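You operate a simulated robot arm through the tools that you are given. There is no shell and no other tool. Be economical: measure what you need, move in short steps, check, and stop when the job is done.

You are at the controls of a simulated robot arm. One attempt, no reset.

Task
Lay the came taped Round on the rail, open its pinched leaves, then roll it flat.
Fine: leave it on the rail, carriage parked, the others as they lie.

The check looks at the end state, three seconds after you hand in, the way a careful person would. Anything else that was tipped, shoved, dropped, spilled or broken makes it a failure.

Robot
A 6-joint arm with a fingered hand, hanging from a carriage that runs on a gantry, over the field with the corners [-2.842, 0.153], [-2.365, -1.035], [0.047, -0.065], [-0.43, 1.123] (x, y) and turns from -6.056 to 5.934 rad about z. Base frame: it is fixed where the carriage stands at the start and does not move with it; the origin is on the floor, on the carriage's upright axis, x ahead of it, y to its left, z up; the surface under the hand at the start is at about z = 0.86. Units: m, rad, N and s.
With the tool pointing down near the work surface it reaches from about 0.1 to 0.64 m from the robot's upright axis, wherever it stands. Its first joint turns from -2.897 to 2.897 rad. Places, roughly: rail of the straightening channel [0.4, 0, 0.9]; tool selector [0.2, 0, 1]. Payload 4 kg.
The tool frame sits at the grasp point between the pads (the TCP): z along the fingers, y along the line on which they close. The tips reach 0.03 m beyond it. Largest opening 0.104 m; the body of the gripper starts 0.035 m behind the TCP. The gripper is a hand of 5 fingers: y runs from the thumb to the fingers, the wrist lies at [-0.015, -0.113, -0.19] in the tool frame, and closing takes about 1.5 s.
Orientation is that of the tool frame in the base frame, as a unit quaternion [x, y, z, w]. With the fingers straight down and the wrist toward the robot, the tool's x, y and z point along [0, 1, 0], [1, 0, 0] and [0, 0, -1] of the base frame.

Tools
- The arm moves only by the tool servo_tool. Its argument "series" is a list of rows, each an object (a shift or turn left out is 0, a gripper value left out holds the last) with "delta_pos": the shift along the tool's x, y, z in mm, a list of three; "turn": the turn, a rotation vector about the tool's x, y, z in rad, a list of three. In form: [{"delta_pos": [tx, ty, tz], "turn": [wx, wy, wz]}, ...]. A call has 1 to 12 rows; each row shifts and turns the commanded pose from where the row before left it, along the tool's axes as they then stand. "gripper" is the finger opening in mm, from 0 to 104, set as the call begins (left out, the last holds). Rows are played at 5 a second. More than 0.05 m and 0.15 rad between two rows, or a gripper value outside its range, and nothing of the call is played. Where a pose cannot be reached the arm comes as near as it can. A force on the tool above 40 N (or 10 N above the force at the start of the call, whichever is more), or a blocked arm, ends the call early, and 0.2 s more pass. Each finger travels about 0.045 m/s and halts on what it meets, pressing with about 24 N; the grip force reading is that of the motor and also rises with nothing between the fingers. The clock runs only during rows and for 0.2 s after the last one: add rows that do not move to give the fingers time. The reply holds the time, the measured pose of the TCP, the force on the tool along the base axes, the opening and the grip force, in the units named above and with some noise, with the torque about the TCP (base axes, N m) and any sound that the robot's microphone picked up, and new pictures: "pictures" is both (left out), scene, wrist or none.
- Cameras (640 x 400 px; columns grow to the right, rows downward): "scene" is now at [0.2541, -0.0124, 1.7886]; the picture's right is [-0.21, -0.98, 0.00], its down [-0.91, 0.20, -0.36] and it looks along [0.35, -0.08, -0.93] (base axes); focal length 281 px, centre (320, 200). "wrist" rides on the gripper at [0.06, -0.083, -0.12] in the tool frame; the picture's right is [-0.79, 0.29, -0.54], its down [-0.56, -0.71, 0.44] and it looks along [-0.26, 0.65, 0.72] (tool axes); focal length 234 px, centre (320, 200). There is no depth. A picture from a camera that has moved, and an enlarged one, comes with that camera's place and axes in the base frame and with its lens.
- slide_trunk(by): slides the trunk up (or, below 0, down) by that many m; the arm and the scene camera ride with it, the base frame stays. It gives what a move gives, with no picture.
- drive_base(legs): drives the robot by 1 to 6 legs, each [ahead, left, turn to the left] in m, m and rad, along the robot's own axes; the way and the turn of a leg run together, so that a leg with both is an arc; at most 1.5 m and 3.142 rad a leg. The arm and the cameras ride along, it lands a little off, and it stops where it bumps. It keeps to its track: a leg is cut to what the track allows. It gives what a move gives, and a new picture of the scene camera.
- set_fingers(index, middle, ring, little, thumb_bend, thumb_turn): sets how far each is bent, from 0 (flat) to 100 (curled in); at 30 the hand is open as for a grip, at 70 the pads meet at the TCP. One left out holds its place. A second passes; each finger stops where it meets its share of the squeeze, and holds until it gets a number again. A gripper value or a shape takes the hand back. It gives what a move gives, with no picture; readings hold the bend of each and the force on index, middle, ring, little, thumb and palm. thumb_turn goes from beside the hand (0) to across from the fingers (100), as for a grip.
- preshape(shape): the hand has 5 fingers and takes this shape, open, in about a second: jaw (thumb against the fingers, like two jaws); tri (thumb and two fingers); tip (a fingertip pinch); poke (one finger out to press); point (the index stretched); flat (the hand flat); cup (the hand cupped); fist (a fist). The gripper value then closes the fingers along that shape, each until it touches; the sizes above hold for jaw. It gives what a move gives, with no picture.
- turn_head(pan, tilt): turns the head with the scene camera to pan (to the left, within 2.705 rad either way) and tilt (down, from -0.506 to 1.204), counted from straight ahead of the robot. It gives what a move gives, and a new picture of the scene camera.
- close_up(camera, box): a new picture of the part [left, top, right, bottom] of that camera's present view, enlarged. It takes no simulated time.
- sign_off(): hands the job in; it is judged then, once.

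Work in short steps. Places have to be worked out from the pictures, the camera data and where the tool is seen: move nearer, look again, correct. Check each grasp and each placing, and mend what went wrong. You have 120 turns and 260 pictures in all, those below and enlarged ones among them. Open the gripper and draw the arm clear of the work before you hand the job in, unless the task says otherwise; then end with one line.

The tools are called after "Emit:" as name(argument=value, ...) on one line, values as JSON. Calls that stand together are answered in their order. servo_tool: Moves the arm, as the interface text tells. Its arguments: {"type":"object","properties":{"series":{"type":"array","items":{"type":"object","properties":{"delta_pos":{"type":"array","items":{"type":"number"}},"turn":{"type":"array","items":{"type":"number"}}}}},"gripper":{"type":"number"},"pictures":{"type":"string","enum":["both","scene","wrist","none"]}},"required":["series"]} The other tools are called the same way: slide_trunk (by) slides the trunk up or down; preshape (shape) gives the hand a shape; set_fingers (index, middle, ring, little, thumb_bend, thumb_turn) moves the fingers one by one; drive_base (legs) drives the base; turn_head (pan, tilt) turns the head that bears the scene camera; close_up (camera, box) takes an enlarged picture of a part of a camera's view; sign_off () hands the job in.

At the start:

```text
time_s: 0.0
tool_pos: [0.5404, 0.1183, 1.2639]
ee_rot: [0.707, 0.707, 0.0, 0.0]
contact_force: [-0.1, 0.1, -0.2]
moment: [0.02, -0.02, -0.02]
width: 0.1036
grip_force: 0.0
shape: jaw
bend: [30.0, 30.0, 30.0, 30.0, 30.0, 97.0]
finger forces: [0.0, 0.0, 0.0, 0.1, 0.0, 0.1]
trunk travel left (down, up): [-0.525, 0.073]
robot x, y, heading: [0.0055, -0.0007, -0.002]
head pan, tilt: [-0.213, 1.201]
```

scene: 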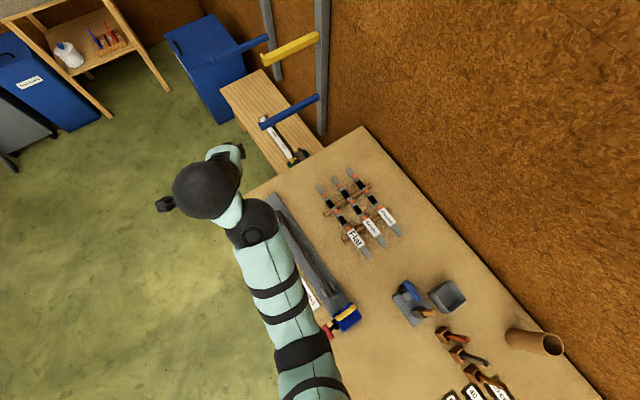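
wrist: 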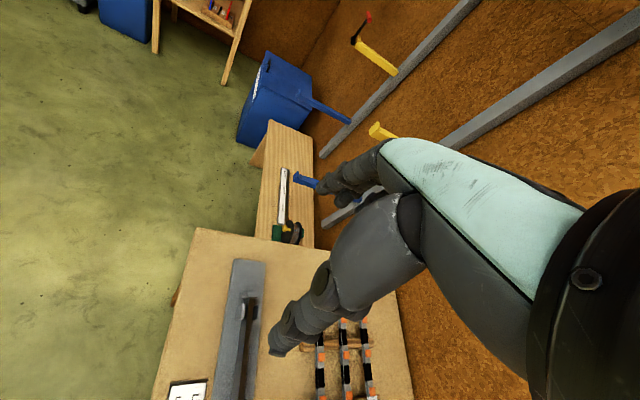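

I see a rack of cames with labels, a straightening channel (grey rail) and tools. I'll enlarge these areas to identify labels.

Emit:
close_up(camera="scene", box=[300, 150, 420, 270])

Emit:
close_up(camera="scene", box=[250, 180, 390, 360])

Emit:
close_up(camera="scene", box=[380, 260, 580, 400])

```text
3.33 times, centred on (360, 210) of scene
camera zoom: at [0.2541, -0.0124, 1.7886], right [-0.21, -0.98, 0.0], down [-0.91, 0.2, -0.36], along [0.35, -0.08, -0.93], focal length 937 px, centre (187, 167)
```

zoom: 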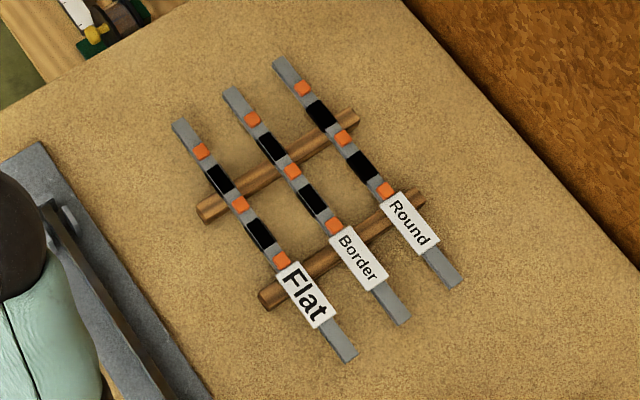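

```text
2.22 times, centred on (320, 270) of scene
camera zoom: at [0.2541, -0.0124, 1.7886], right [-0.21, -0.98, 0.0], down [-0.91, 0.2, -0.36], along [0.35, -0.08, -0.93], focal length 625 px, centre (320, 44)
```

zoom: 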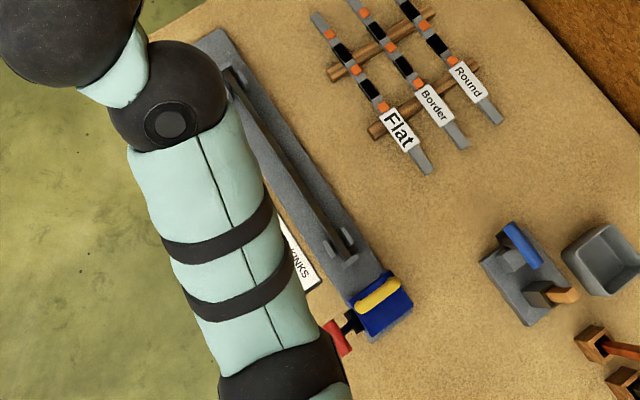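

```text
2.86 times, centred on (480, 330) of scene
camera zoom: at [0.2541, -0.0124, 1.7886], right [-0.21, -0.98, 0.0], down [-0.91, 0.2, -0.36], along [0.35, -0.08, -0.93], focal length 803 px, centre (-137, -171)
```

zoom: 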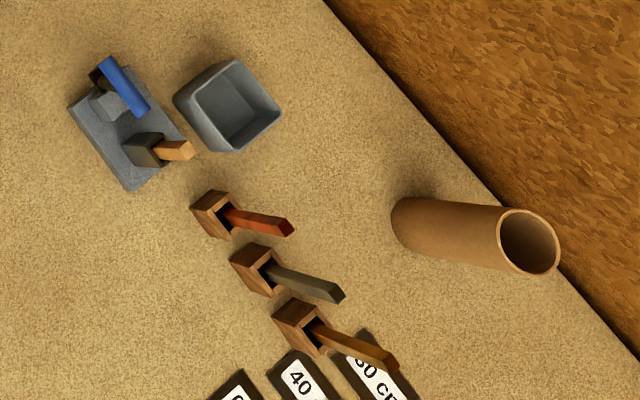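

I need to read the placard near the channel and see the rest of the bench; pan the head right.

Emit:
turn_head(pan=-1.2, tilt=1.2)

Emit:
turn_head(pan=0.6, tilt=1.2)

```text
time_s: 1.3
tool_pos: [0.5403, 0.1187, 1.2625]
ee_rot: [0.708, 0.707, 0.001, 0.0]
contact_force: [0.2, -0.7, -0.3]
moment: [0.0, -0.01, 0.0]
width: 0.1037
grip_force: 0.0
shape: jaw
bend: [30.0, 30.0, 30.0, 30.0, 30.0, 97.0]
finger forces: [0.0, 0.0, 0.1, 0.0, 0.1, 0.0]
trunk travel left (down, up): [-0.525, 0.073]
robot x, y, heading: [-0.0023, -0.0025, 0.003]
head pan, tilt: [-1.201, 1.201]
camera scene: at [0.2198, -0.0527, 1.7886], right [-0.93, -0.36, 0.0], down [-0.34, 0.87, -0.36], along [0.13, -0.34, -0.93], focal length 281 px, centre (320, 200)
```

scene: 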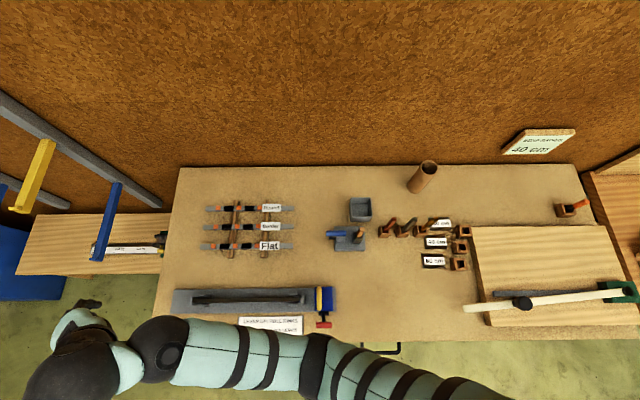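

```text
time_s: 3.1
tool_pos: [0.5416, 0.1179, 1.2634]
ee_rot: [0.707, 0.707, 0.0, -0.001]
contact_force: [-0.4, -0.5, 0.0]
moment: [-0.01, 0.01, 0.04]
width: 0.1036
grip_force: 0.0
shape: jaw
bend: [30.0, 30.0, 30.0, 30.0, 30.0, 97.0]
finger forces: [0.0, 0.0, 0.1, 0.0, 0.0, 0.1]
trunk travel left (down, up): [-0.525, 0.073]
robot x, y, heading: [0.0003, -0.0004, -0.0]
head pan, tilt: [0.6, 1.201]
camera scene: at [0.2457, 0.031, 1.7886], right [0.56, -0.83, 0.0], down [-0.77, -0.53, -0.36], along [0.3, 0.2, -0.93], focal length 281 px, centre (320, 200)
```

scene: 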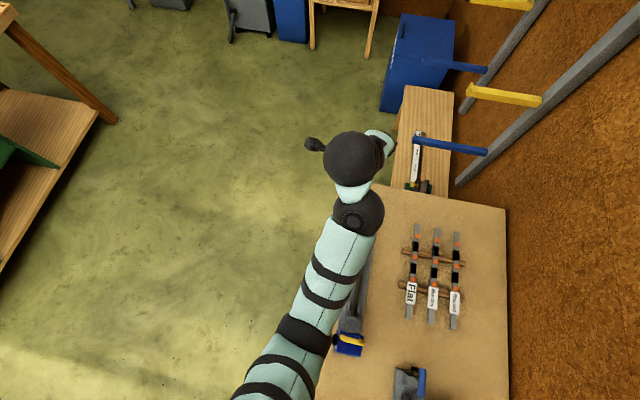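

Emit:
turn_head(pan=-1.2, tilt=1.2)

Emit:
close_up(camera="scene", box=[160, 270, 350, 345])

Emit:
close_up(camera="scene", box=[190, 190, 390, 260])

Emit:
close_up(camera="scene", box=[370, 120, 640, 320])

```text
time_s: 4.9
tool_pos: [0.5413, 0.1182, 1.2625]
ee_rot: [0.707, 0.707, 0.0, -0.001]
contact_force: [-0.8, -0.6, 0.1]
moment: [-0.01, 0.0, 0.01]
width: 0.1037
grip_force: 0.0
shape: jaw
bend: [30.0, 30.0, 30.0, 30.0, 30.0, 97.0]
finger forces: [0.0, 0.0, 0.0, 0.0, 0.1, 0.1]
trunk travel left (down, up): [-0.525, 0.073]
robot x, y, heading: [0.0018, 0.0016, -0.003]
head pan, tilt: [-1.201, 1.201]
camera scene: at [0.2198, -0.0527, 1.7886], right [-0.93, -0.36, 0.0], down [-0.34, 0.87, -0.36], along [0.13, -0.34, -0.93], focal length 281 px, centre (320, 200)
```

scene: 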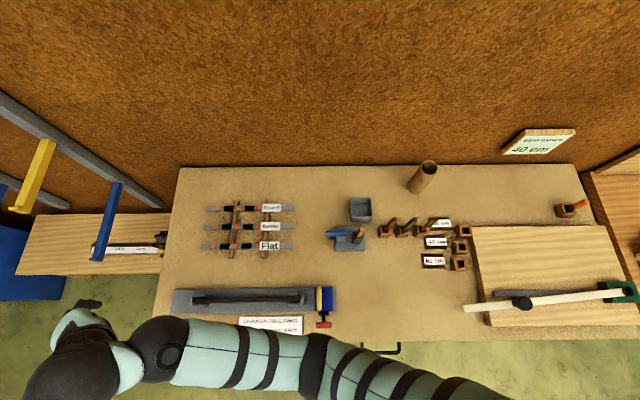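

```text
3.37 times, centred on (255, 308) of scene
camera zoom: at [0.2198, -0.0527, 1.7886], right [-0.93, -0.36, 0.0], down [-0.34, 0.87, -0.36], along [0.13, -0.34, -0.93], focal length 947 px, centre (539, -162)
```

zoom: 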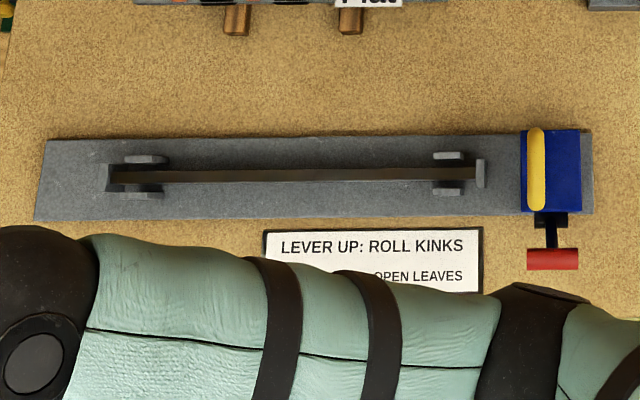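

```text
3.20 times, centred on (290, 225) of scene
camera zoom: at [0.2198, -0.0527, 1.7886], right [-0.93, -0.36, 0.0], down [-0.34, 0.87, -0.36], along [0.13, -0.34, -0.93], focal length 900 px, centre (416, 120)
```

zoom: 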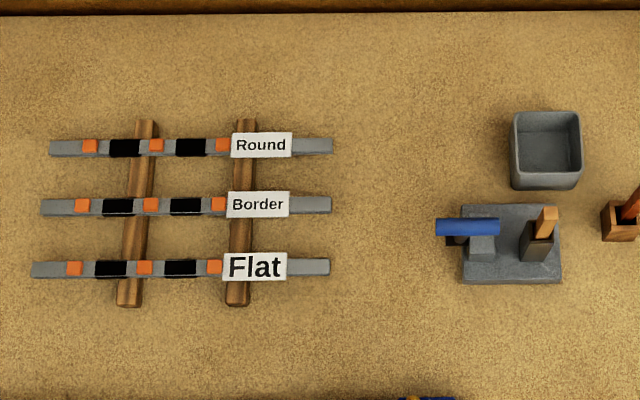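

```text
2.00 times, centred on (505, 220) of scene
camera zoom: at [0.2198, -0.0527, 1.7886], right [-0.93, -0.36, 0.0], down [-0.34, 0.87, -0.36], along [0.13, -0.34, -0.93], focal length 562 px, centre (-50, 160)
```

zoom: 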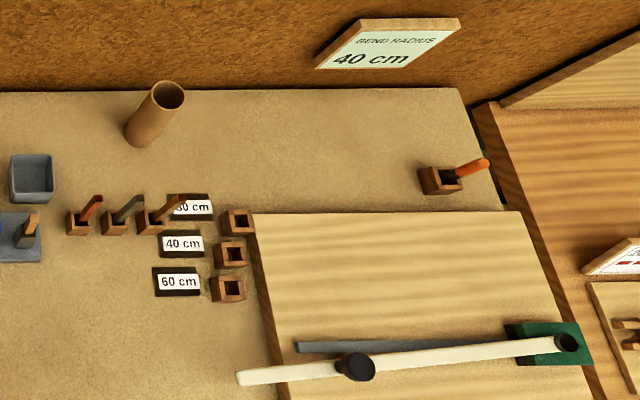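

The channel carriage (blue block with yellow lever) is parked at the right end; the placard says lever up rolls kinks, and presumably lever down opens leaves. I'll shift the robot a bit toward the rack for reach and yaw the hand so it closes across the cames.

Emit:
drive_base(legs=[[0.022, -0.055, 0]])

Emit:
servo_tool(series=[{"turn": [0, 0, 0.149]}, {"turn": [0, 0, 0.149]}, {"turn": [0, 0, 0.149]}, {"turn": [0, 0, 0.149]}, {"turn": [0, 0, 0.149]}, {"turn": [0, 0, 0.149]}, {"turn": [0, 0, 0.149]}, {"turn": [0, 0, 0.149]}, {}])

```text
time_s: 5.8
tool_pos: [0.5635, 0.0639, 1.2629]
ee_rot: [0.707, 0.707, 0.0, 0.0]
contact_force: [0.4, -0.6, -0.1]
moment: [-0.01, 0.0, -0.01]
width: 0.1035
grip_force: 0.0
shape: jaw
bend: [30.0, 30.0, 30.0, 30.0, 30.0, 97.0]
finger forces: [0.1, 0.1, 0.0, 0.1, 0.1, 0.1]
trunk travel left (down, up): [-0.525, 0.073]
robot x, y, heading: [0.0198, -0.0468, -0.001]
head pan, tilt: [-1.201, 1.201]
camera scene: at [0.2418, -0.1069, 1.7886], right [-0.93, -0.36, 0.0], down [-0.34, 0.87, -0.36], along [0.13, -0.34, -0.93], focal length 281 px, centre (320, 200)
```

scene: 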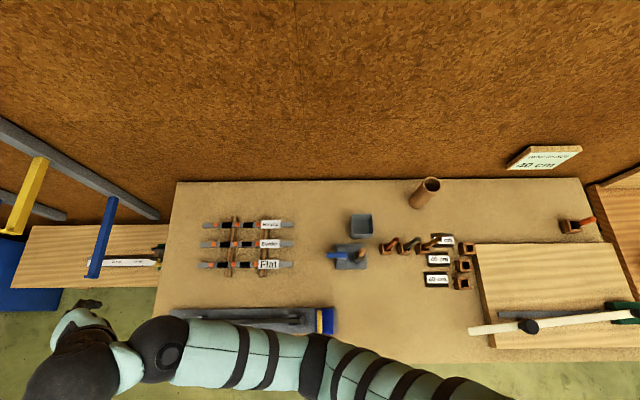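

```text
time_s: 7.8
tool_pos: [0.6395, 0.0178, 1.1918]
ee_rot: [0.973, 0.213, 0.009, -0.087]
contact_force: [0.3, -0.2, 0.9]
moment: [0.0, 0.03, -0.01]
width: 0.104
grip_force: 0.1
shape: jaw
bend: [30.0, 30.0, 30.0, 30.0, 30.0, 97.0]
finger forces: [0.0, 0.0, 0.0, 0.1, 0.0, 0.1]
out of reach, approached as far as the arm can: row 4, 5, 6, 7, 8
trunk travel left (down, up): [-0.525, 0.073]
robot x, y, heading: [0.0229, -0.053, 0.001]
head pan, tilt: [-1.201, 1.201]
camera scene: at [0.2419, -0.1068, 1.7886], right [-0.93, -0.36, 0.0], down [-0.34, 0.87, -0.36], along [0.13, -0.34, -0.93], focal length 281 px, centre (320, 200)
camera wrist: at [0.6619, 0.0977, 1.3285], right [-0.59, -0.68, 0.44], down [-0.81, 0.48, -0.34], along [0.02, -0.56, -0.83], focal length 234 px, centre (320, 200)
```

scene: 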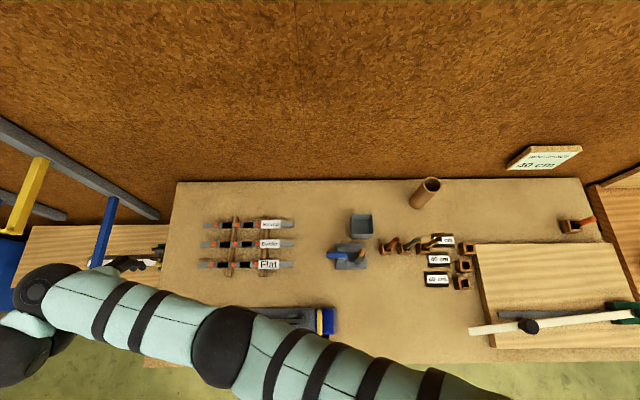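
wrist: 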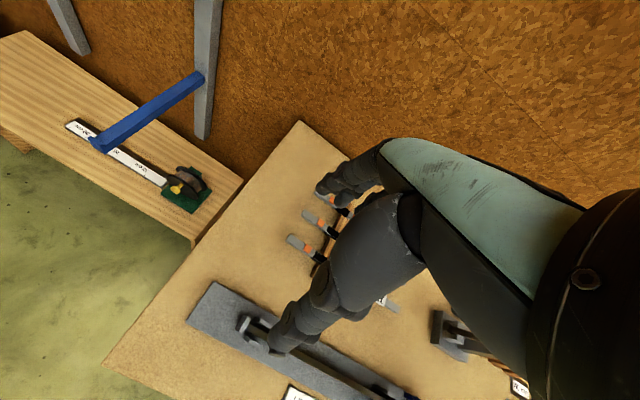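

The wrist was out of reach there; I'll bring the hand closer to the robot with the rotated orientation.

Emit:
servo_tool(series=[{"delta_pos": [-40, 10, 10]}, {"delta_pos": [-40, 10, 10]}, {"delta_pos": [-40, 10, 10]}, {"delta_pos": [0, 0, 0]}, {}], pictures="none")

```text
time_s: 9.0
tool_pos: [0.5534, -0.0577, 1.141]
ee_rot: [0.973, 0.214, 0.01, -0.088]
contact_force: [-0.5, -0.7, 0.1]
moment: [-0.02, -0.01, -0.01]
width: 0.1037
grip_force: 0.2
shape: jaw
bend: [30.0, 30.0, 30.0, 30.0, 30.0, 97.0]
finger forces: [0.1, 0.1, 0.0, 0.0, 0.0, 0.0]
out of reach, approached as far as the arm can: row 1, 2
trunk travel left (down, up): [-0.525, 0.073]
robot x, y, heading: [0.0222, -0.0517, -0.001]
head pan, tilt: [-1.201, 1.201]
```

Command restarts from the measured pose each call. I'll level the tool and move closer to the rack, still high.

Emit:
servo_tool(series=[{"delta_pos": [-35, 0, 0], "turn": [-0.085, -0.027, 0.025]}, {"delta_pos": [-35, 0, 0], "turn": [-0.084, -0.026, 0.026]}, {"delta_pos": [0, 40, 0]}, {"delta_pos": [0, 30, 0]}, {}])

```text
time_s: 10.2
tool_pos: [0.5374, -0.1629, 1.1307]
ee_rot: [0.976, 0.208, 0.013, -0.055]
contact_force: [0.3, -0.2, 0.0]
moment: [0.03, 0.02, -0.03]
width: 0.1042
grip_force: 0.1
shape: jaw
bend: [30.0, 30.0, 30.0, 30.0, 30.0, 97.0]
finger forces: [0.0, 0.1, 0.0, 0.0, 0.0, 0.1]
out of reach, approached as far as the arm can: row 1, 2, 3, 4
trunk travel left (down, up): [-0.525, 0.073]
robot x, y, heading: [0.0251, -0.057, 0.005]
head pan, tilt: [-1.201, 1.201]
camera scene: at [0.2418, -0.1069, 1.7886], right [-0.93, -0.36, 0.0], down [-0.34, 0.87, -0.36], along [0.13, -0.34, -0.93], focal length 281 px, centre (320, 200)
camera wrist: at [0.5576, -0.0758, 1.2615], right [-0.6, -0.64, 0.47], down [-0.8, 0.46, -0.39], along [0.03, -0.61, -0.79], focal length 234 px, centre (320, 200)
```

scene: 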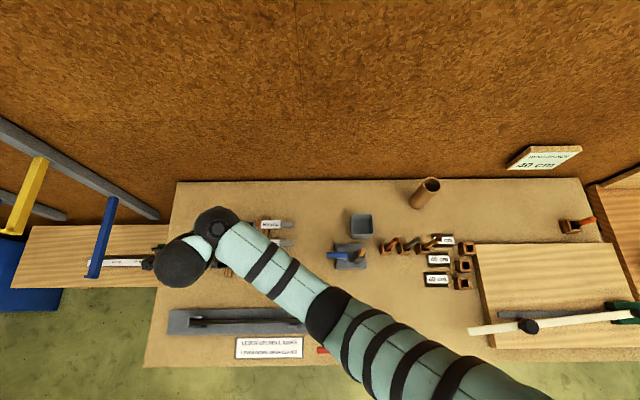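
wrist: 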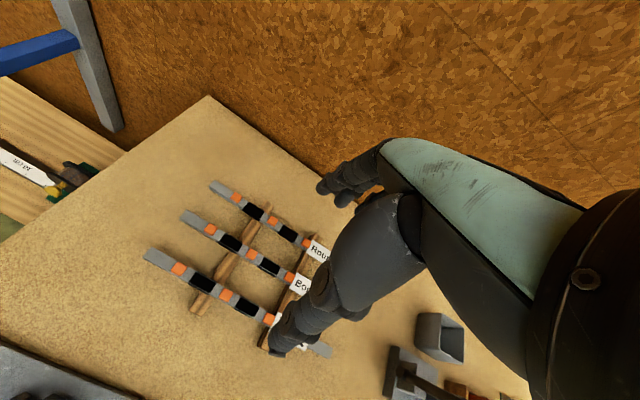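

The placard is visible now; read it, then lower the tool while leveling.

Emit:
close_up(camera="scene", box=[150, 295, 350, 370])

Emit:
close_up(camera="wrist", box=[140, 170, 340, 370])

Emit:
servo_tool(series=[{"delta_pos": [-20, 0, 20], "turn": [-0.03, 0, 0]}, {"delta_pos": [-10, 0, 20], "turn": [-0.04, -0.02, 0.03]}, {"delta_pos": [0, 0, 20], "turn": [-0.04, -0.02, 0.02]}, {}])

```text
3.20 times, centred on (250, 332) of scene
camera zoom: at [0.2418, -0.1069, 1.7886], right [-0.93, -0.36, 0.0], down [-0.34, 0.87, -0.36], along [0.13, -0.34, -0.93], focal length 900 px, centre (544, -224)
```

zoom: 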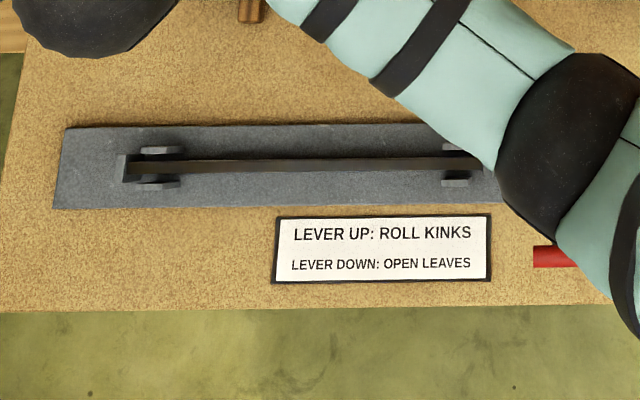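

```text
2.00 times, centred on (240, 270) of wrist
camera zoom: at [0.5576, -0.0758, 1.2615], right [-0.6, -0.64, 0.47], down [-0.8, 0.46, -0.39], along [0.03, -0.61, -0.79], focal length 468 px, centre (480, 60)
```

zoom: 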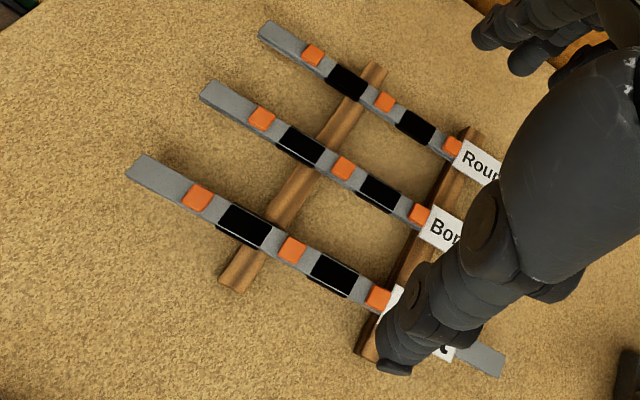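

```text
time_s: 11.2
tool_pos: [0.4933, -0.1717, 1.1218]
ee_rot: [0.98, 0.199, 0.015, -0.026]
contact_force: [-0.4, -0.1, 0.0]
moment: [-0.02, -0.04, -0.02]
width: 0.1038
grip_force: 0.1
shape: jaw
bend: [30.0, 30.0, 30.0, 30.0, 30.0, 97.0]
finger forces: [0.0, 0.0, 0.0, 0.1, 0.1, 0.0]
out of reach, approached as far as the arm can: row 1, 2, 3
trunk travel left (down, up): [-0.525, 0.073]
robot x, y, heading: [0.0201, -0.053, -0.004]
head pan, tilt: [-1.201, 1.201]
camera scene: at [0.2418, -0.1069, 1.7886], right [-0.93, -0.36, 0.0], down [-0.34, 0.87, -0.36], along [0.13, -0.34, -0.93], focal length 281 px, centre (320, 200)
camera wrist: at [0.514, -0.0772, 1.2481], right [-0.62, -0.6, 0.5], down [-0.78, 0.46, -0.42], along [0.03, -0.65, -0.76], focal length 234 px, centre (320, 200)
```

scene: 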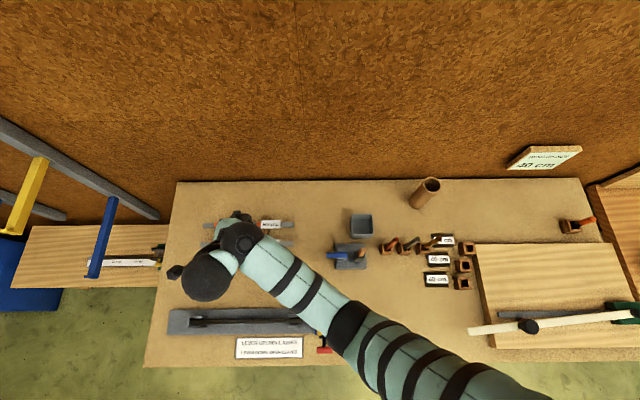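
wrist: 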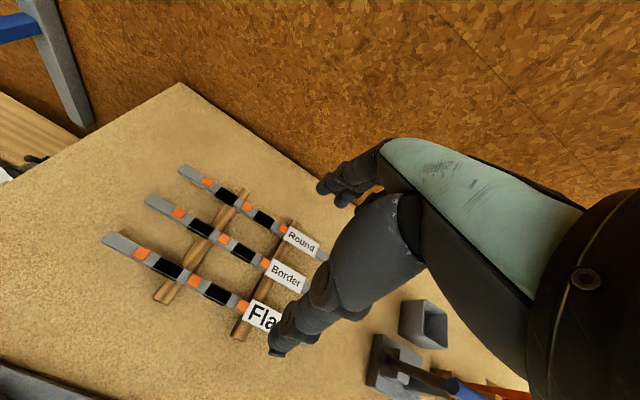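

The arm seems near full extension vertically; lower the trunk 0.12 m so the arm works higher relative to its shoulder.

Emit:
slide_trunk(by=-0.12)

Emit:
servo_tool(series=[{"delta_pos": [-10, 0, -20], "turn": [-0.03, -0.02, 0.01]}, {"delta_pos": [-10, 10, -20], "turn": [-0.02, -0.01, 0.01]}, {"delta_pos": [0, 20, 0]}, {"delta_pos": [0, 20, 0]}, {}])

```text
time_s: 12.7
tool_pos: [0.4935, -0.1725, 1.0014]
ee_rot: [0.979, 0.199, 0.015, -0.028]
contact_force: [0.8, -0.6, 0.3]
moment: [0.01, -0.02, -0.02]
width: 0.1038
grip_force: 0.1
shape: jaw
bend: [30.0, 30.0, 30.0, 30.0, 30.0, 97.0]
finger forces: [0.0, 0.1, 0.0, 0.1, 0.0, 0.0]
trunk travel left (down, up): [-0.405, 0.193]
robot x, y, heading: [0.022, -0.0545, 0.004]
head pan, tilt: [-1.201, 1.201]
```

```text
time_s: 13.9
tool_pos: [0.4865, -0.2531, 1.0312]
ee_rot: [0.982, 0.188, 0.004, -0.002]
contact_force: [-0.2, 0.3, 0.8]
moment: [0.01, -0.01, 0.01]
width: 0.1037
grip_force: 0.1
shape: jaw
bend: [30.0, 30.0, 30.0, 30.0, 30.0, 97.0]
finger forces: [0.0, 0.0, 0.1, 0.0, 0.0, 0.0]
out of reach, approached as far as the arm can: row 1, 2, 4
trunk travel left (down, up): [-0.405, 0.193]
robot x, y, heading: [0.0234, -0.0558, 0.002]
head pan, tilt: [-1.201, 1.201]
camera scene: at [0.2418, -0.1069, 1.6686], right [-0.93, -0.36, 0.0], down [-0.34, 0.87, -0.36], along [0.13, -0.34, -0.93], focal length 281 px, centre (320, 200)
camera wrist: at [0.511, -0.1519, 1.1529], right [-0.63, -0.56, 0.53], down [-0.78, 0.45, -0.44], along [0.01, -0.69, -0.72], focal length 234 px, centre (320, 200)
```

scene: 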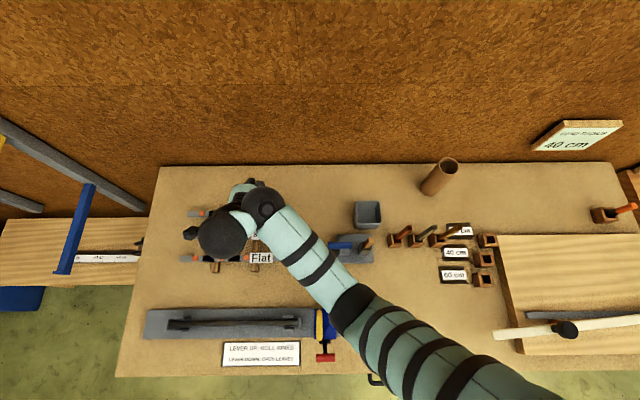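
wrist: 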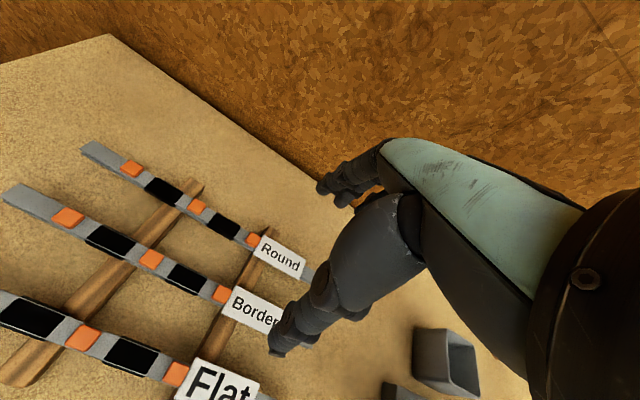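

Tool is now level and aligned. Round's centre is about (0.555, -0.262). I'll try the tri shape for a narrow grip and narrow the opening to avoid the neighbour.

Emit:
preshape(shape="tri")

Emit:
servo_tool(series=[{"delta_pos": [0, 20, 0]}, {"delta_pos": [10, 20, 0]}, {}], gripper=60, pictures="both")

```text
time_s: 14.8
tool_pos: [0.4876, -0.2518, 1.0321]
ee_rot: [0.982, 0.189, 0.003, -0.001]
contact_force: [0.5, 0.2, -0.6]
moment: [-0.01, 0.02, 0.0]
width: 0.1039
grip_force: 0.1
shape: tri
bend: [30.0, 30.0, 99.0, 99.0, 30.0, 97.0]
finger forces: [0.0, 0.0, 0.0, 0.0, 0.1, 0.0]
trunk travel left (down, up): [-0.405, 0.193]
robot x, y, heading: [0.0201, -0.0563, -0.001]
head pan, tilt: [-1.201, 1.201]
```

```text
time_s: 15.6
tool_pos: [0.5032, -0.2814, 1.0489]
ee_rot: [0.982, 0.188, 0.004, -0.002]
contact_force: [0.3, 1.2, 0.3]
moment: [-0.02, 0.01, -0.02]
width: 0.0608
grip_force: 0.1
shape: tri
bend: [74.0, 41.0, 99.0, 99.0, 66.0, 99.0]
finger forces: [0.0, 0.1, 0.1, 0.0, 0.0, 0.0]
out of reach, approached as far as the arm can: row 1, 2
trunk travel left (down, up): [-0.405, 0.193]
robot x, y, heading: [0.0213, -0.0536, -0.005]
head pan, tilt: [-1.201, 1.201]
camera scene: at [0.2418, -0.1069, 1.6686], right [-0.93, -0.36, 0.0], down [-0.34, 0.87, -0.36], along [0.13, -0.34, -0.93], focal length 281 px, centre (320, 200)
camera wrist: at [0.5269, -0.1797, 1.1697], right [-0.63, -0.56, 0.53], down [-0.78, 0.45, -0.44], along [0.01, -0.69, -0.72], focal length 234 px, centre (320, 200)
```

scene: 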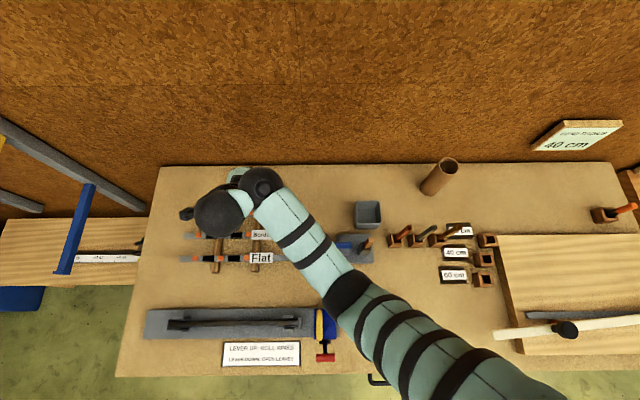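
wrist: 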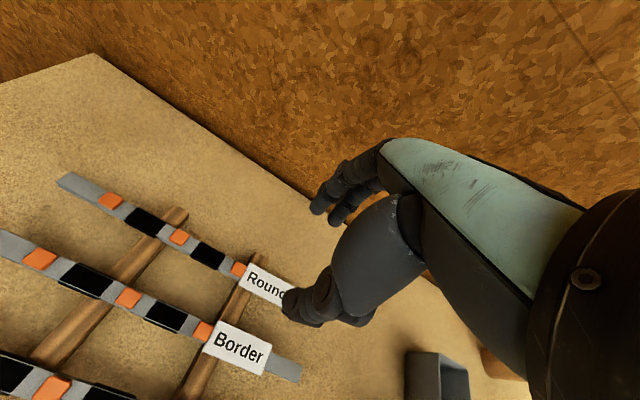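

The arm is stretched downward; raise the hand slightly and drop the trunk more to gain reach.

Emit:
servo_tool(series=[{"delta_pos": [0, 0, -30]}, {"delta_pos": [0, 0, -30]}, {}], pictures="none")

Emit:
slide_trunk(by=-0.12)

Emit:
servo_tool(series=[{"delta_pos": [20, 0, 0]}, {"delta_pos": [20, 0, 0]}, {"delta_pos": [15, 0, 0]}, {}])

```text
time_s: 16.4
tool_pos: [0.5023, -0.2866, 1.1032]
ee_rot: [0.981, 0.191, 0.009, -0.002]
contact_force: [0.6, -0.2, -0.5]
moment: [-0.03, 0.03, 0.0]
width: 0.0604
grip_force: 0.0
shape: tri
bend: [74.0, 41.0, 99.0, 99.0, 66.0, 99.0]
finger forces: [0.0, 0.0, 0.0, 0.0, 0.0, 0.0]
out of reach, approached as far as the arm can: row 2
trunk travel left (down, up): [-0.405, 0.193]
robot x, y, heading: [0.0206, -0.0576, 0.002]
head pan, tilt: [-1.201, 1.201]
```

```text
time_s: 17.9
tool_pos: [0.5046, -0.2859, 0.9848]
ee_rot: [0.981, 0.192, 0.011, -0.002]
contact_force: [-0.6, -0.7, -0.1]
moment: [-0.02, 0.03, 0.0]
width: 0.0605
grip_force: 0.1
shape: tri
bend: [74.0, 41.0, 99.0, 99.0, 66.0, 99.0]
finger forces: [0.1, 0.0, 0.0, 0.0, 0.1, 0.0]
trunk travel left (down, up): [-0.285, 0.313]
robot x, y, heading: [0.0252, -0.0549, 0.0]
head pan, tilt: [-1.201, 1.201]
```

```text
time_s: 18.9
tool_pos: [0.5546, -0.2689, 0.9822]
ee_rot: [0.981, 0.194, 0.012, -0.004]
contact_force: [0.0, -0.6, 0.2]
moment: [-0.03, 0.0, 0.03]
width: 0.0603
grip_force: 0.0
shape: tri
bend: [74.0, 41.0, 99.0, 99.0, 66.0, 99.0]
finger forces: [0.1, 0.1, 0.1, 0.1, 0.0, 0.0]
trunk travel left (down, up): [-0.285, 0.313]
robot x, y, heading: [0.0205, -0.0546, 0.001]
head pan, tilt: [-1.201, 1.201]
camera scene: at [0.2418, -0.107, 1.5486], right [-0.93, -0.36, 0.0], down [-0.34, 0.87, -0.36], along [0.13, -0.34, -0.93], focal length 281 px, centre (320, 200)
camera wrist: at [0.5758, -0.1677, 1.1046], right [-0.63, -0.57, 0.52], down [-0.78, 0.45, -0.45], along [0.02, -0.69, -0.73], focal length 234 px, centre (320, 200)
```

scene: 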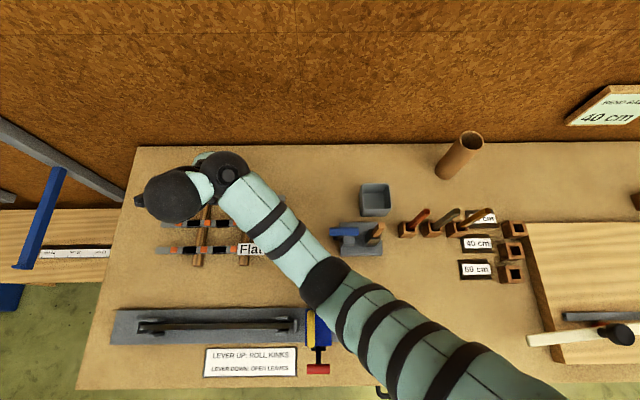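
wrist: 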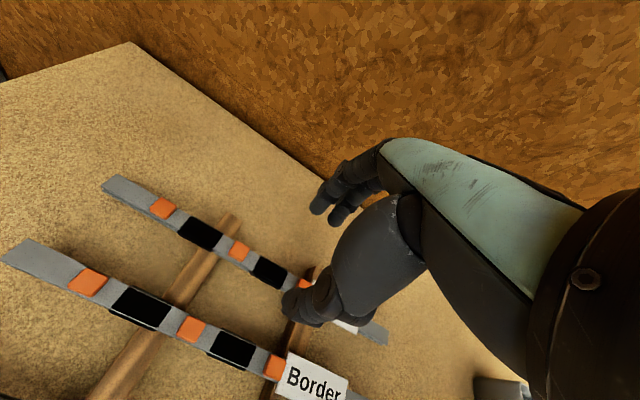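

Now reachable. Let me look closely at the hand and came before descending.

Emit:
close_up(camera="wrist", box=[220, 130, 420, 350])

Emit:
close_up(camera="wrist", box=[90, 160, 310, 300])

Emit:
close_up(camera="scene", box=[100, 290, 350, 390])

```text
1.82 times, centred on (320, 240) of wrist
camera zoom: at [0.5758, -0.1677, 1.1046], right [-0.63, -0.57, 0.52], down [-0.78, 0.45, -0.45], along [0.02, -0.69, -0.73], focal length 426 px, centre (320, 127)
```

zoom: 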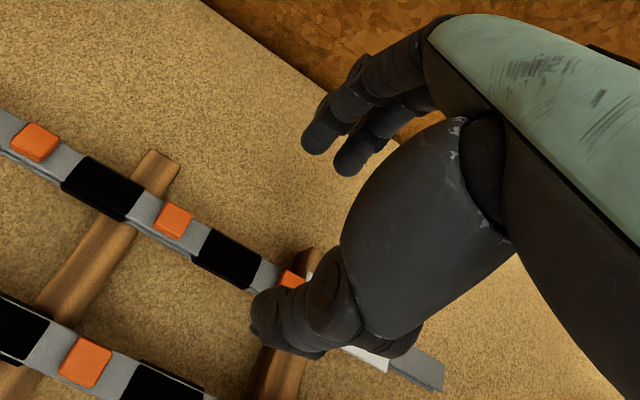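

```text
2.86 times, centred on (200, 230) of wrist
camera zoom: at [0.5758, -0.1677, 1.1046], right [-0.63, -0.57, 0.52], down [-0.78, 0.45, -0.45], along [0.02, -0.69, -0.73], focal length 669 px, centre (663, 114)
```

zoom: 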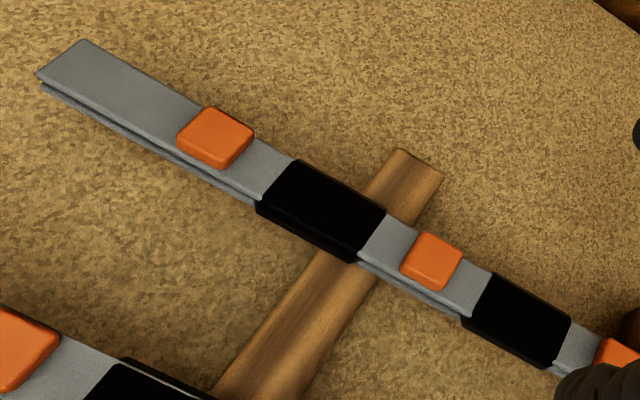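

```text
2.56 times, centred on (225, 340) of scene
camera zoom: at [0.2418, -0.107, 1.5486], right [-0.93, -0.36, 0.0], down [-0.34, 0.87, -0.36], along [0.13, -0.34, -0.93], focal length 720 px, centre (563, -158)
```

zoom: 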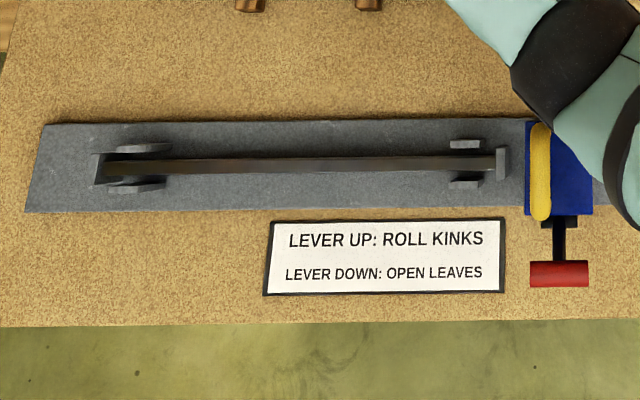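

Came is an H section with orange kinks and black pinched parts, its top at about z 0.905. I adjust laterally and descend partway.

Emit:
servo_tool(series=[{"delta_pos": [12, -12, 0]}, {"delta_pos": [0, 0, 25]}, {"delta_pos": [0, 0, 20]}, {}], pictures="wrist")

Emit:
close_up(camera="wrist", box=[170, 150, 390, 350])

```text
time_s: 19.9
tool_pos: [0.5514, -0.2537, 0.9482]
ee_rot: [0.981, 0.192, 0.008, -0.004]
contact_force: [0.8, -0.4, 0.9]
moment: [-0.03, -0.04, 0.0]
width: 0.0605
grip_force: 0.0
shape: tri
bend: [74.0, 41.0, 99.0, 99.0, 66.0, 99.0]
finger forces: [0.0, 0.0, 0.0, 0.0, 0.1, 0.0]
out of reach, approached as far as the arm can: row 1, 2, 3
trunk travel left (down, up): [-0.285, 0.313]
robot x, y, heading: [0.0193, -0.0506, -0.0]
head pan, tilt: [-1.201, 1.201]
camera wrist: at [0.5738, -0.1532, 1.0699], right [-0.63, -0.57, 0.53], down [-0.78, 0.45, -0.44], along [0.02, -0.69, -0.73], focal length 234 px, centre (320, 200)
```

wrist: 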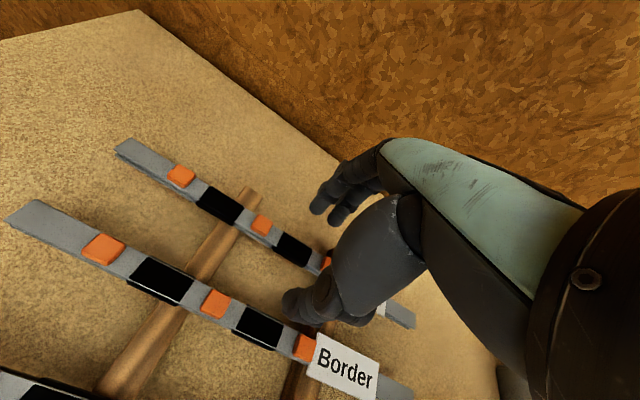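

```text
2.00 times, centred on (280, 250) of wrist
camera zoom: at [0.5738, -0.1532, 1.0699], right [-0.63, -0.57, 0.53], down [-0.78, 0.45, -0.44], along [0.02, -0.69, -0.73], focal length 468 px, centre (400, 100)
```

zoom: 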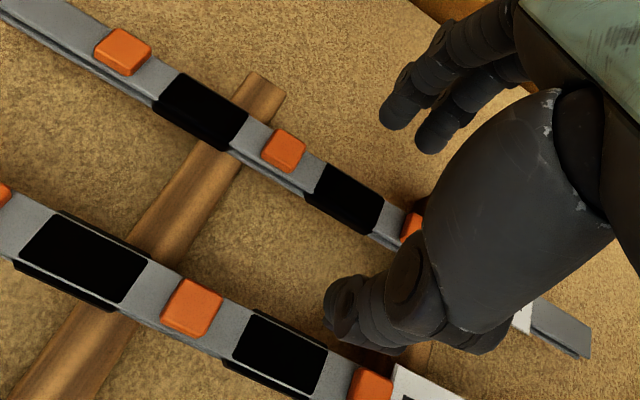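

Centre offsets are small (10 mm along, 5 mm across), but reach is limiting; raise, correct, and lower the trunk 0.1.

Emit:
servo_tool(series=[{"delta_pos": [0, 0, -30]}, {"delta_pos": [0, 0, -30]}, {"delta_pos": [12, 5, -30]}, {}], pictures="none")

Emit:
slide_trunk(by=-0.08)

```text
time_s: 20.9
tool_pos: [0.576, -0.2852, 1.0133]
ee_rot: [0.981, 0.194, 0.012, -0.004]
contact_force: [0.1, -0.4, -0.3]
moment: [0.03, 0.0, -0.01]
width: 0.0606
grip_force: 0.0
shape: tri
bend: [74.0, 41.0, 99.0, 99.0, 66.0, 99.0]
finger forces: [0.0, 0.0, 0.1, 0.0, 0.0, 0.0]
out of reach, approached as far as the arm can: row 1, 2, 3
trunk travel left (down, up): [-0.285, 0.313]
robot x, y, heading: [0.0219, -0.0579, 0.003]
head pan, tilt: [-1.201, 1.201]
```

```text
time_s: 22.1
tool_pos: [0.5798, -0.2897, 0.9377]
ee_rot: [0.981, 0.195, 0.015, -0.002]
contact_force: [0.0, 1.1, 0.1]
moment: [-0.02, -0.03, 0.02]
width: 0.0602
grip_force: 0.1
shape: tri
bend: [74.0, 41.0, 99.0, 99.0, 66.0, 99.0]
finger forces: [0.1, 0.1, 0.0, 0.0, 0.0, 0.0]
trunk travel left (down, up): [-0.205, 0.393]
robot x, y, heading: [0.0206, -0.0555, -0.002]
head pan, tilt: [-1.201, 1.201]
```

Raising pushed the hand outward, so the limit may be an inner/wrist one. Test a small move back across toward the robot.

Emit:
servo_tool(series=[{"delta_pos": [0, 0, -20]}, {"delta_pos": [-10, -20, 0]}, {"delta_pos": [-5, -20, 0]}, {}])

```text
time_s: 23.3
tool_pos: [0.5818, -0.2897, 0.9633]
ee_rot: [0.98, 0.198, 0.035, 0.006]
contact_force: [-0.2, -0.6, 0.0]
moment: [0.02, 0.04, 0.0]
width: 0.0602
grip_force: 0.1
shape: tri
bend: [74.0, 41.0, 99.0, 99.0, 66.0, 99.0]
finger forces: [0.0, 0.0, 0.0, 0.0, 0.1, 0.0]
out of reach, approached as far as the arm can: row 1, 2, 3
trunk travel left (down, up): [-0.205, 0.393]
robot x, y, heading: [0.0219, -0.0566, 0.001]
head pan, tilt: [-1.201, 1.201]
stopped in row 4: the arm was blocked; the commanded pose is now the measured one
camera scene: at [0.2475, -0.1083, 1.4746], right [-0.93, -0.36, -0.01], down [-0.33, 0.87, -0.37], along [0.14, -0.34, -0.93], focal length 281 px, centre (320, 200)
camera wrist: at [0.5967, -0.1876, 1.0862], right [-0.65, -0.57, 0.5], down [-0.75, 0.44, -0.49], along [0.06, -0.7, -0.72], focal length 234 px, centre (320, 200)
```

scene: 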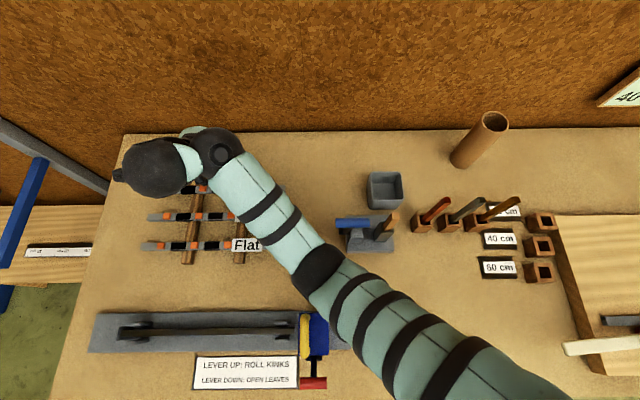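
wrist: 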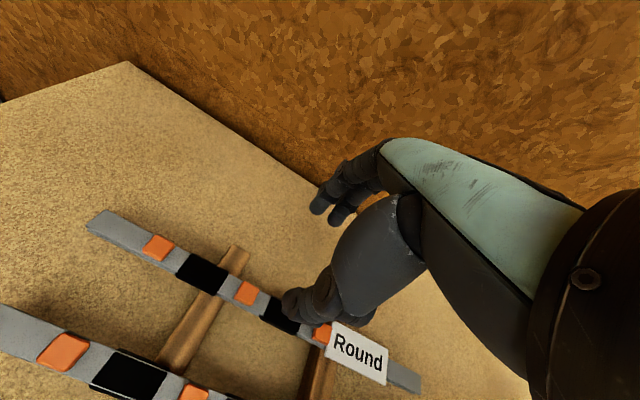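

Something beneath the arm/trunk was touched (the head shifted 6 mm up). Raise the trunk back and inspect.

Emit:
slide_trunk(by=0.08)

Emit:
turn_head(pan=-1.2, tilt=0.9)

Emit:
turn_head(pan=0.3, tilt=1.2)

```text
time_s: 24.5
tool_pos: [0.5667, -0.2841, 1.0251]
ee_rot: [0.98, 0.197, 0.026, 0.001]
contact_force: [-0.1, 0.2, 0.0]
moment: [-0.03, 0.0, -0.03]
width: 0.0601
grip_force: 0.0
shape: tri
bend: [74.0, 41.0, 99.0, 99.0, 66.0, 99.0]
finger forces: [0.0, 0.0, 0.0, 0.0, 0.1, 0.0]
trunk travel left (down, up): [-0.285, 0.313]
robot x, y, heading: [0.0229, -0.0545, 0.0]
head pan, tilt: [-1.201, 1.201]
```

```text
time_s: 25.3
tool_pos: [0.5669, -0.2846, 1.0255]
ee_rot: [0.98, 0.196, 0.025, 0.001]
contact_force: [-0.5, 0.9, -0.2]
moment: [0.0, 0.01, -0.02]
width: 0.0606
grip_force: 0.2
shape: tri
bend: [74.0, 41.0, 99.0, 99.0, 66.0, 99.0]
finger forces: [0.0, 0.0, 0.0, 0.1, 0.0, 0.0]
trunk travel left (down, up): [-0.285, 0.313]
robot x, y, heading: [0.0193, -0.0524, 0.001]
head pan, tilt: [-1.201, 0.901]
camera scene: at [0.2489, -0.1252, 1.5684], right [-0.93, -0.36, 0.0], down [-0.28, 0.73, -0.62], along [0.22, -0.58, -0.78], focal length 281 px, centre (320, 200)
```

scene: 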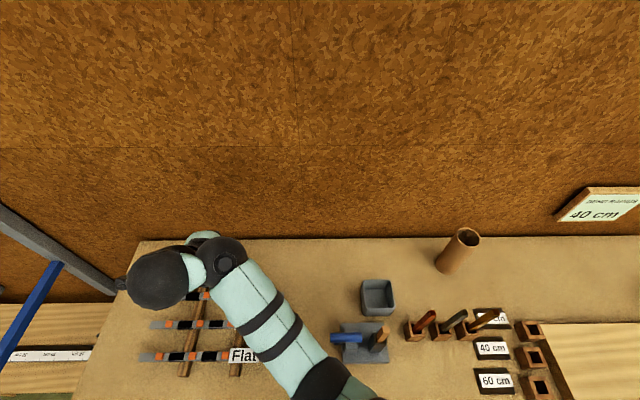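

```text
time_s: 26.9
tool_pos: [0.5664, -0.2843, 1.0248]
ee_rot: [0.98, 0.198, 0.025, 0.001]
contact_force: [0.7, 0.3, -1.4]
moment: [0.01, 0.04, -0.02]
width: 0.0604
grip_force: 0.1
shape: tri
bend: [74.0, 41.0, 99.0, 99.0, 66.0, 99.0]
finger forces: [0.0, 0.1, 0.1, 0.0, 0.0, 0.0]
trunk travel left (down, up): [-0.285, 0.313]
robot x, y, heading: [0.0235, -0.0558, 0.004]
head pan, tilt: [0.3, 1.201]
camera scene: at [0.2751, -0.0383, 1.5486], right [0.29, -0.96, 0.0], down [-0.89, -0.27, -0.36], along [0.35, 0.11, -0.93], focal length 281 px, centre (320, 200)
```

scene: 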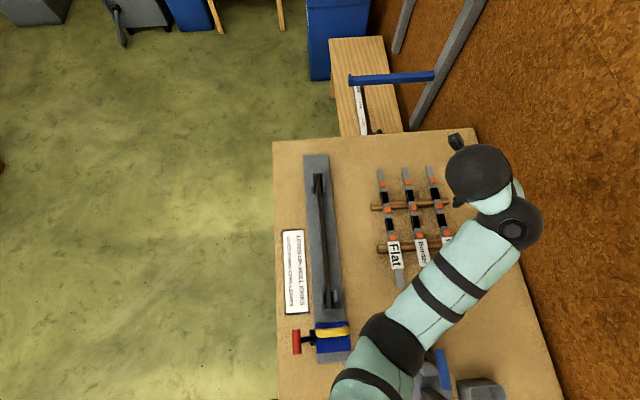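

Triangulating, the elbow is low (z≈0.94) and hit the bench, so the trunk must stay higher. Raise trunk 0.12 and try tilting the hand about the came's axis, which eases the wrist, while descending.

Emit:
slide_trunk(by=0.12)

Emit:
servo_tool(series=[{"delta_pos": [-5, -5, 0], "turn": [0.1, 0, 0]}, {"delta_pos": [0, 0, 0], "turn": [0.1, 0, 0]}, {"delta_pos": [0, 0, 30], "turn": [0.1, 0, 0]}, {"delta_pos": [0, 0, 30]}, {}], pictures="none")

```text
time_s: 28.4
tool_pos: [0.5678, -0.2844, 1.1459]
ee_rot: [0.98, 0.198, 0.025, 0.002]
contact_force: [-0.7, -0.5, 0.1]
moment: [0.0, 0.0, 0.01]
width: 0.0603
grip_force: 0.1
shape: tri
bend: [74.0, 41.0, 99.0, 99.0, 66.0, 99.0]
finger forces: [0.1, 0.0, 0.1, 0.0, 0.0, 0.1]
trunk travel left (down, up): [-0.405, 0.193]
robot x, y, heading: [0.0217, -0.0524, -0.0]
head pan, tilt: [0.3, 1.201]
```

```text
time_s: 29.6
tool_pos: [0.5581, -0.2691, 1.0879]
ee_rot: [0.969, 0.199, -0.004, -0.145]
contact_force: [-0.5, -0.3, 0.2]
moment: [0.02, 0.05, -0.02]
width: 0.0604
grip_force: 0.0
shape: tri
bend: [74.0, 41.0, 99.0, 99.0, 66.0, 99.0]
finger forces: [0.0, 0.0, 0.1, 0.0, 0.1, 0.1]
trunk travel left (down, up): [-0.405, 0.193]
robot x, y, heading: [0.0226, -0.0529, 0.001]
head pan, tilt: [0.3, 1.201]
```

Tilting works with no reach complaint. Continue straight down.

Emit:
servo_tool(series=[{"delta_pos": [0, 9, 29]}, {"delta_pos": [0, 9, 29]}, {"delta_pos": [0, 8, 25]}, {}], pictures="wrist")

```text
time_s: 30.6
tool_pos: [0.552, -0.2627, 1.0096]
ee_rot: [0.969, 0.199, -0.004, -0.146]
contact_force: [0.4, 0.1, -0.5]
moment: [0.01, -0.03, 0.0]
width: 0.0603
grip_force: 0.2
shape: tri
bend: [74.0, 41.0, 99.0, 99.0, 66.0, 99.0]
finger forces: [0.1, 0.0, 0.1, 0.1, 0.1, 0.0]
out of reach, approached as far as the arm can: row 3
trunk travel left (down, up): [-0.405, 0.193]
robot x, y, heading: [0.0221, -0.0546, -0.005]
head pan, tilt: [0.3, 1.201]
camera wrist: at [0.5837, -0.1992, 1.1522], right [-0.58, -0.71, 0.4], down [-0.81, 0.53, -0.24], along [-0.04, -0.47, -0.88], focal length 234 px, centre (320, 200)
```

wrist: 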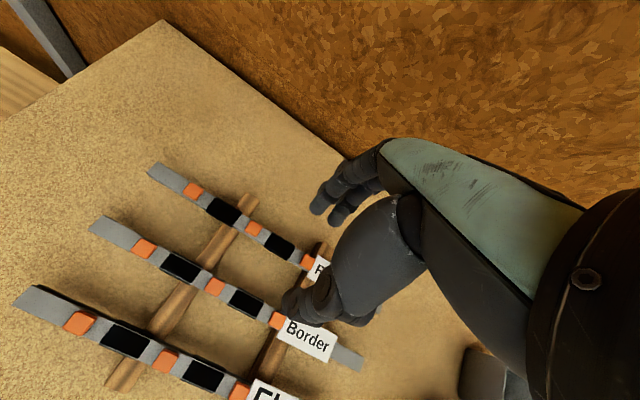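

Nearly there; check where the elbow is now with two scene views before lowering the trunk.

Emit:
turn_head(pan=0.3, tilt=1.2)

Emit:
turn_head(pan=-1.2, tilt=1.2)

```text
time_s: 31.2
tool_pos: [0.5517, -0.2636, 1.0108]
ee_rot: [0.969, 0.199, -0.004, -0.145]
contact_force: [0.6, 0.7, -0.3]
moment: [0.04, -0.01, 0.01]
width: 0.0605
grip_force: 0.0
shape: tri
bend: [74.0, 41.0, 99.0, 99.0, 66.0, 99.0]
finger forces: [0.0, 0.0, 0.1, 0.0, 0.0, 0.0]
trunk travel left (down, up): [-0.405, 0.193]
robot x, y, heading: [0.0232, -0.0542, 0.0]
head pan, tilt: [0.3, 1.201]
camera scene: at [0.2751, -0.0383, 1.6686], right [0.3, -0.96, 0.0], down [-0.89, -0.28, -0.36], along [0.35, 0.11, -0.93], focal length 281 px, centre (320, 200)
```

scene: 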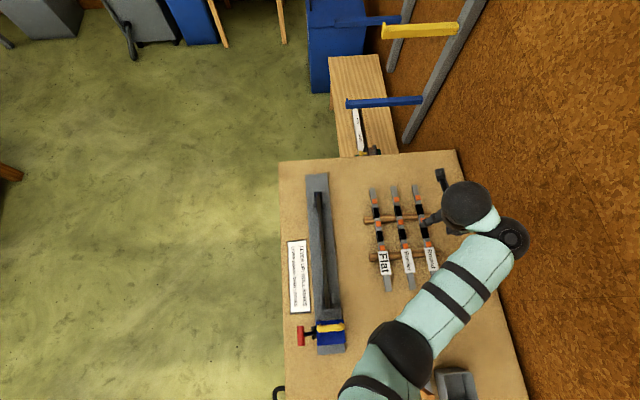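

```text
time_s: 32.8
tool_pos: [0.5531, -0.2635, 1.0107]
ee_rot: [0.969, 0.199, -0.003, -0.146]
contact_force: [-1.1, -0.5, 0.2]
moment: [0.0, 0.01, 0.02]
width: 0.0603
grip_force: 0.1
shape: tri
bend: [74.0, 41.0, 99.0, 99.0, 66.0, 99.0]
finger forces: [0.1, 0.0, 0.1, 0.1, 0.0, 0.0]
trunk travel left (down, up): [-0.405, 0.193]
robot x, y, heading: [0.0224, -0.0558, -0.0]
head pan, tilt: [-1.201, 1.201]
camera scene: at [0.2419, -0.1069, 1.6686], right [-0.93, -0.36, 0.0], down [-0.34, 0.87, -0.36], along [0.13, -0.34, -0.93], focal length 281 px, centre (320, 200)
```

scene: 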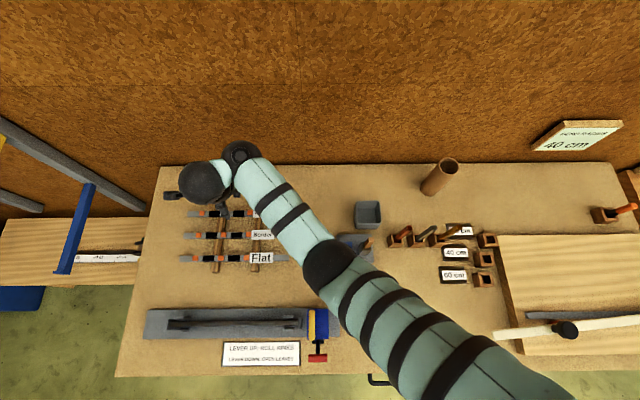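

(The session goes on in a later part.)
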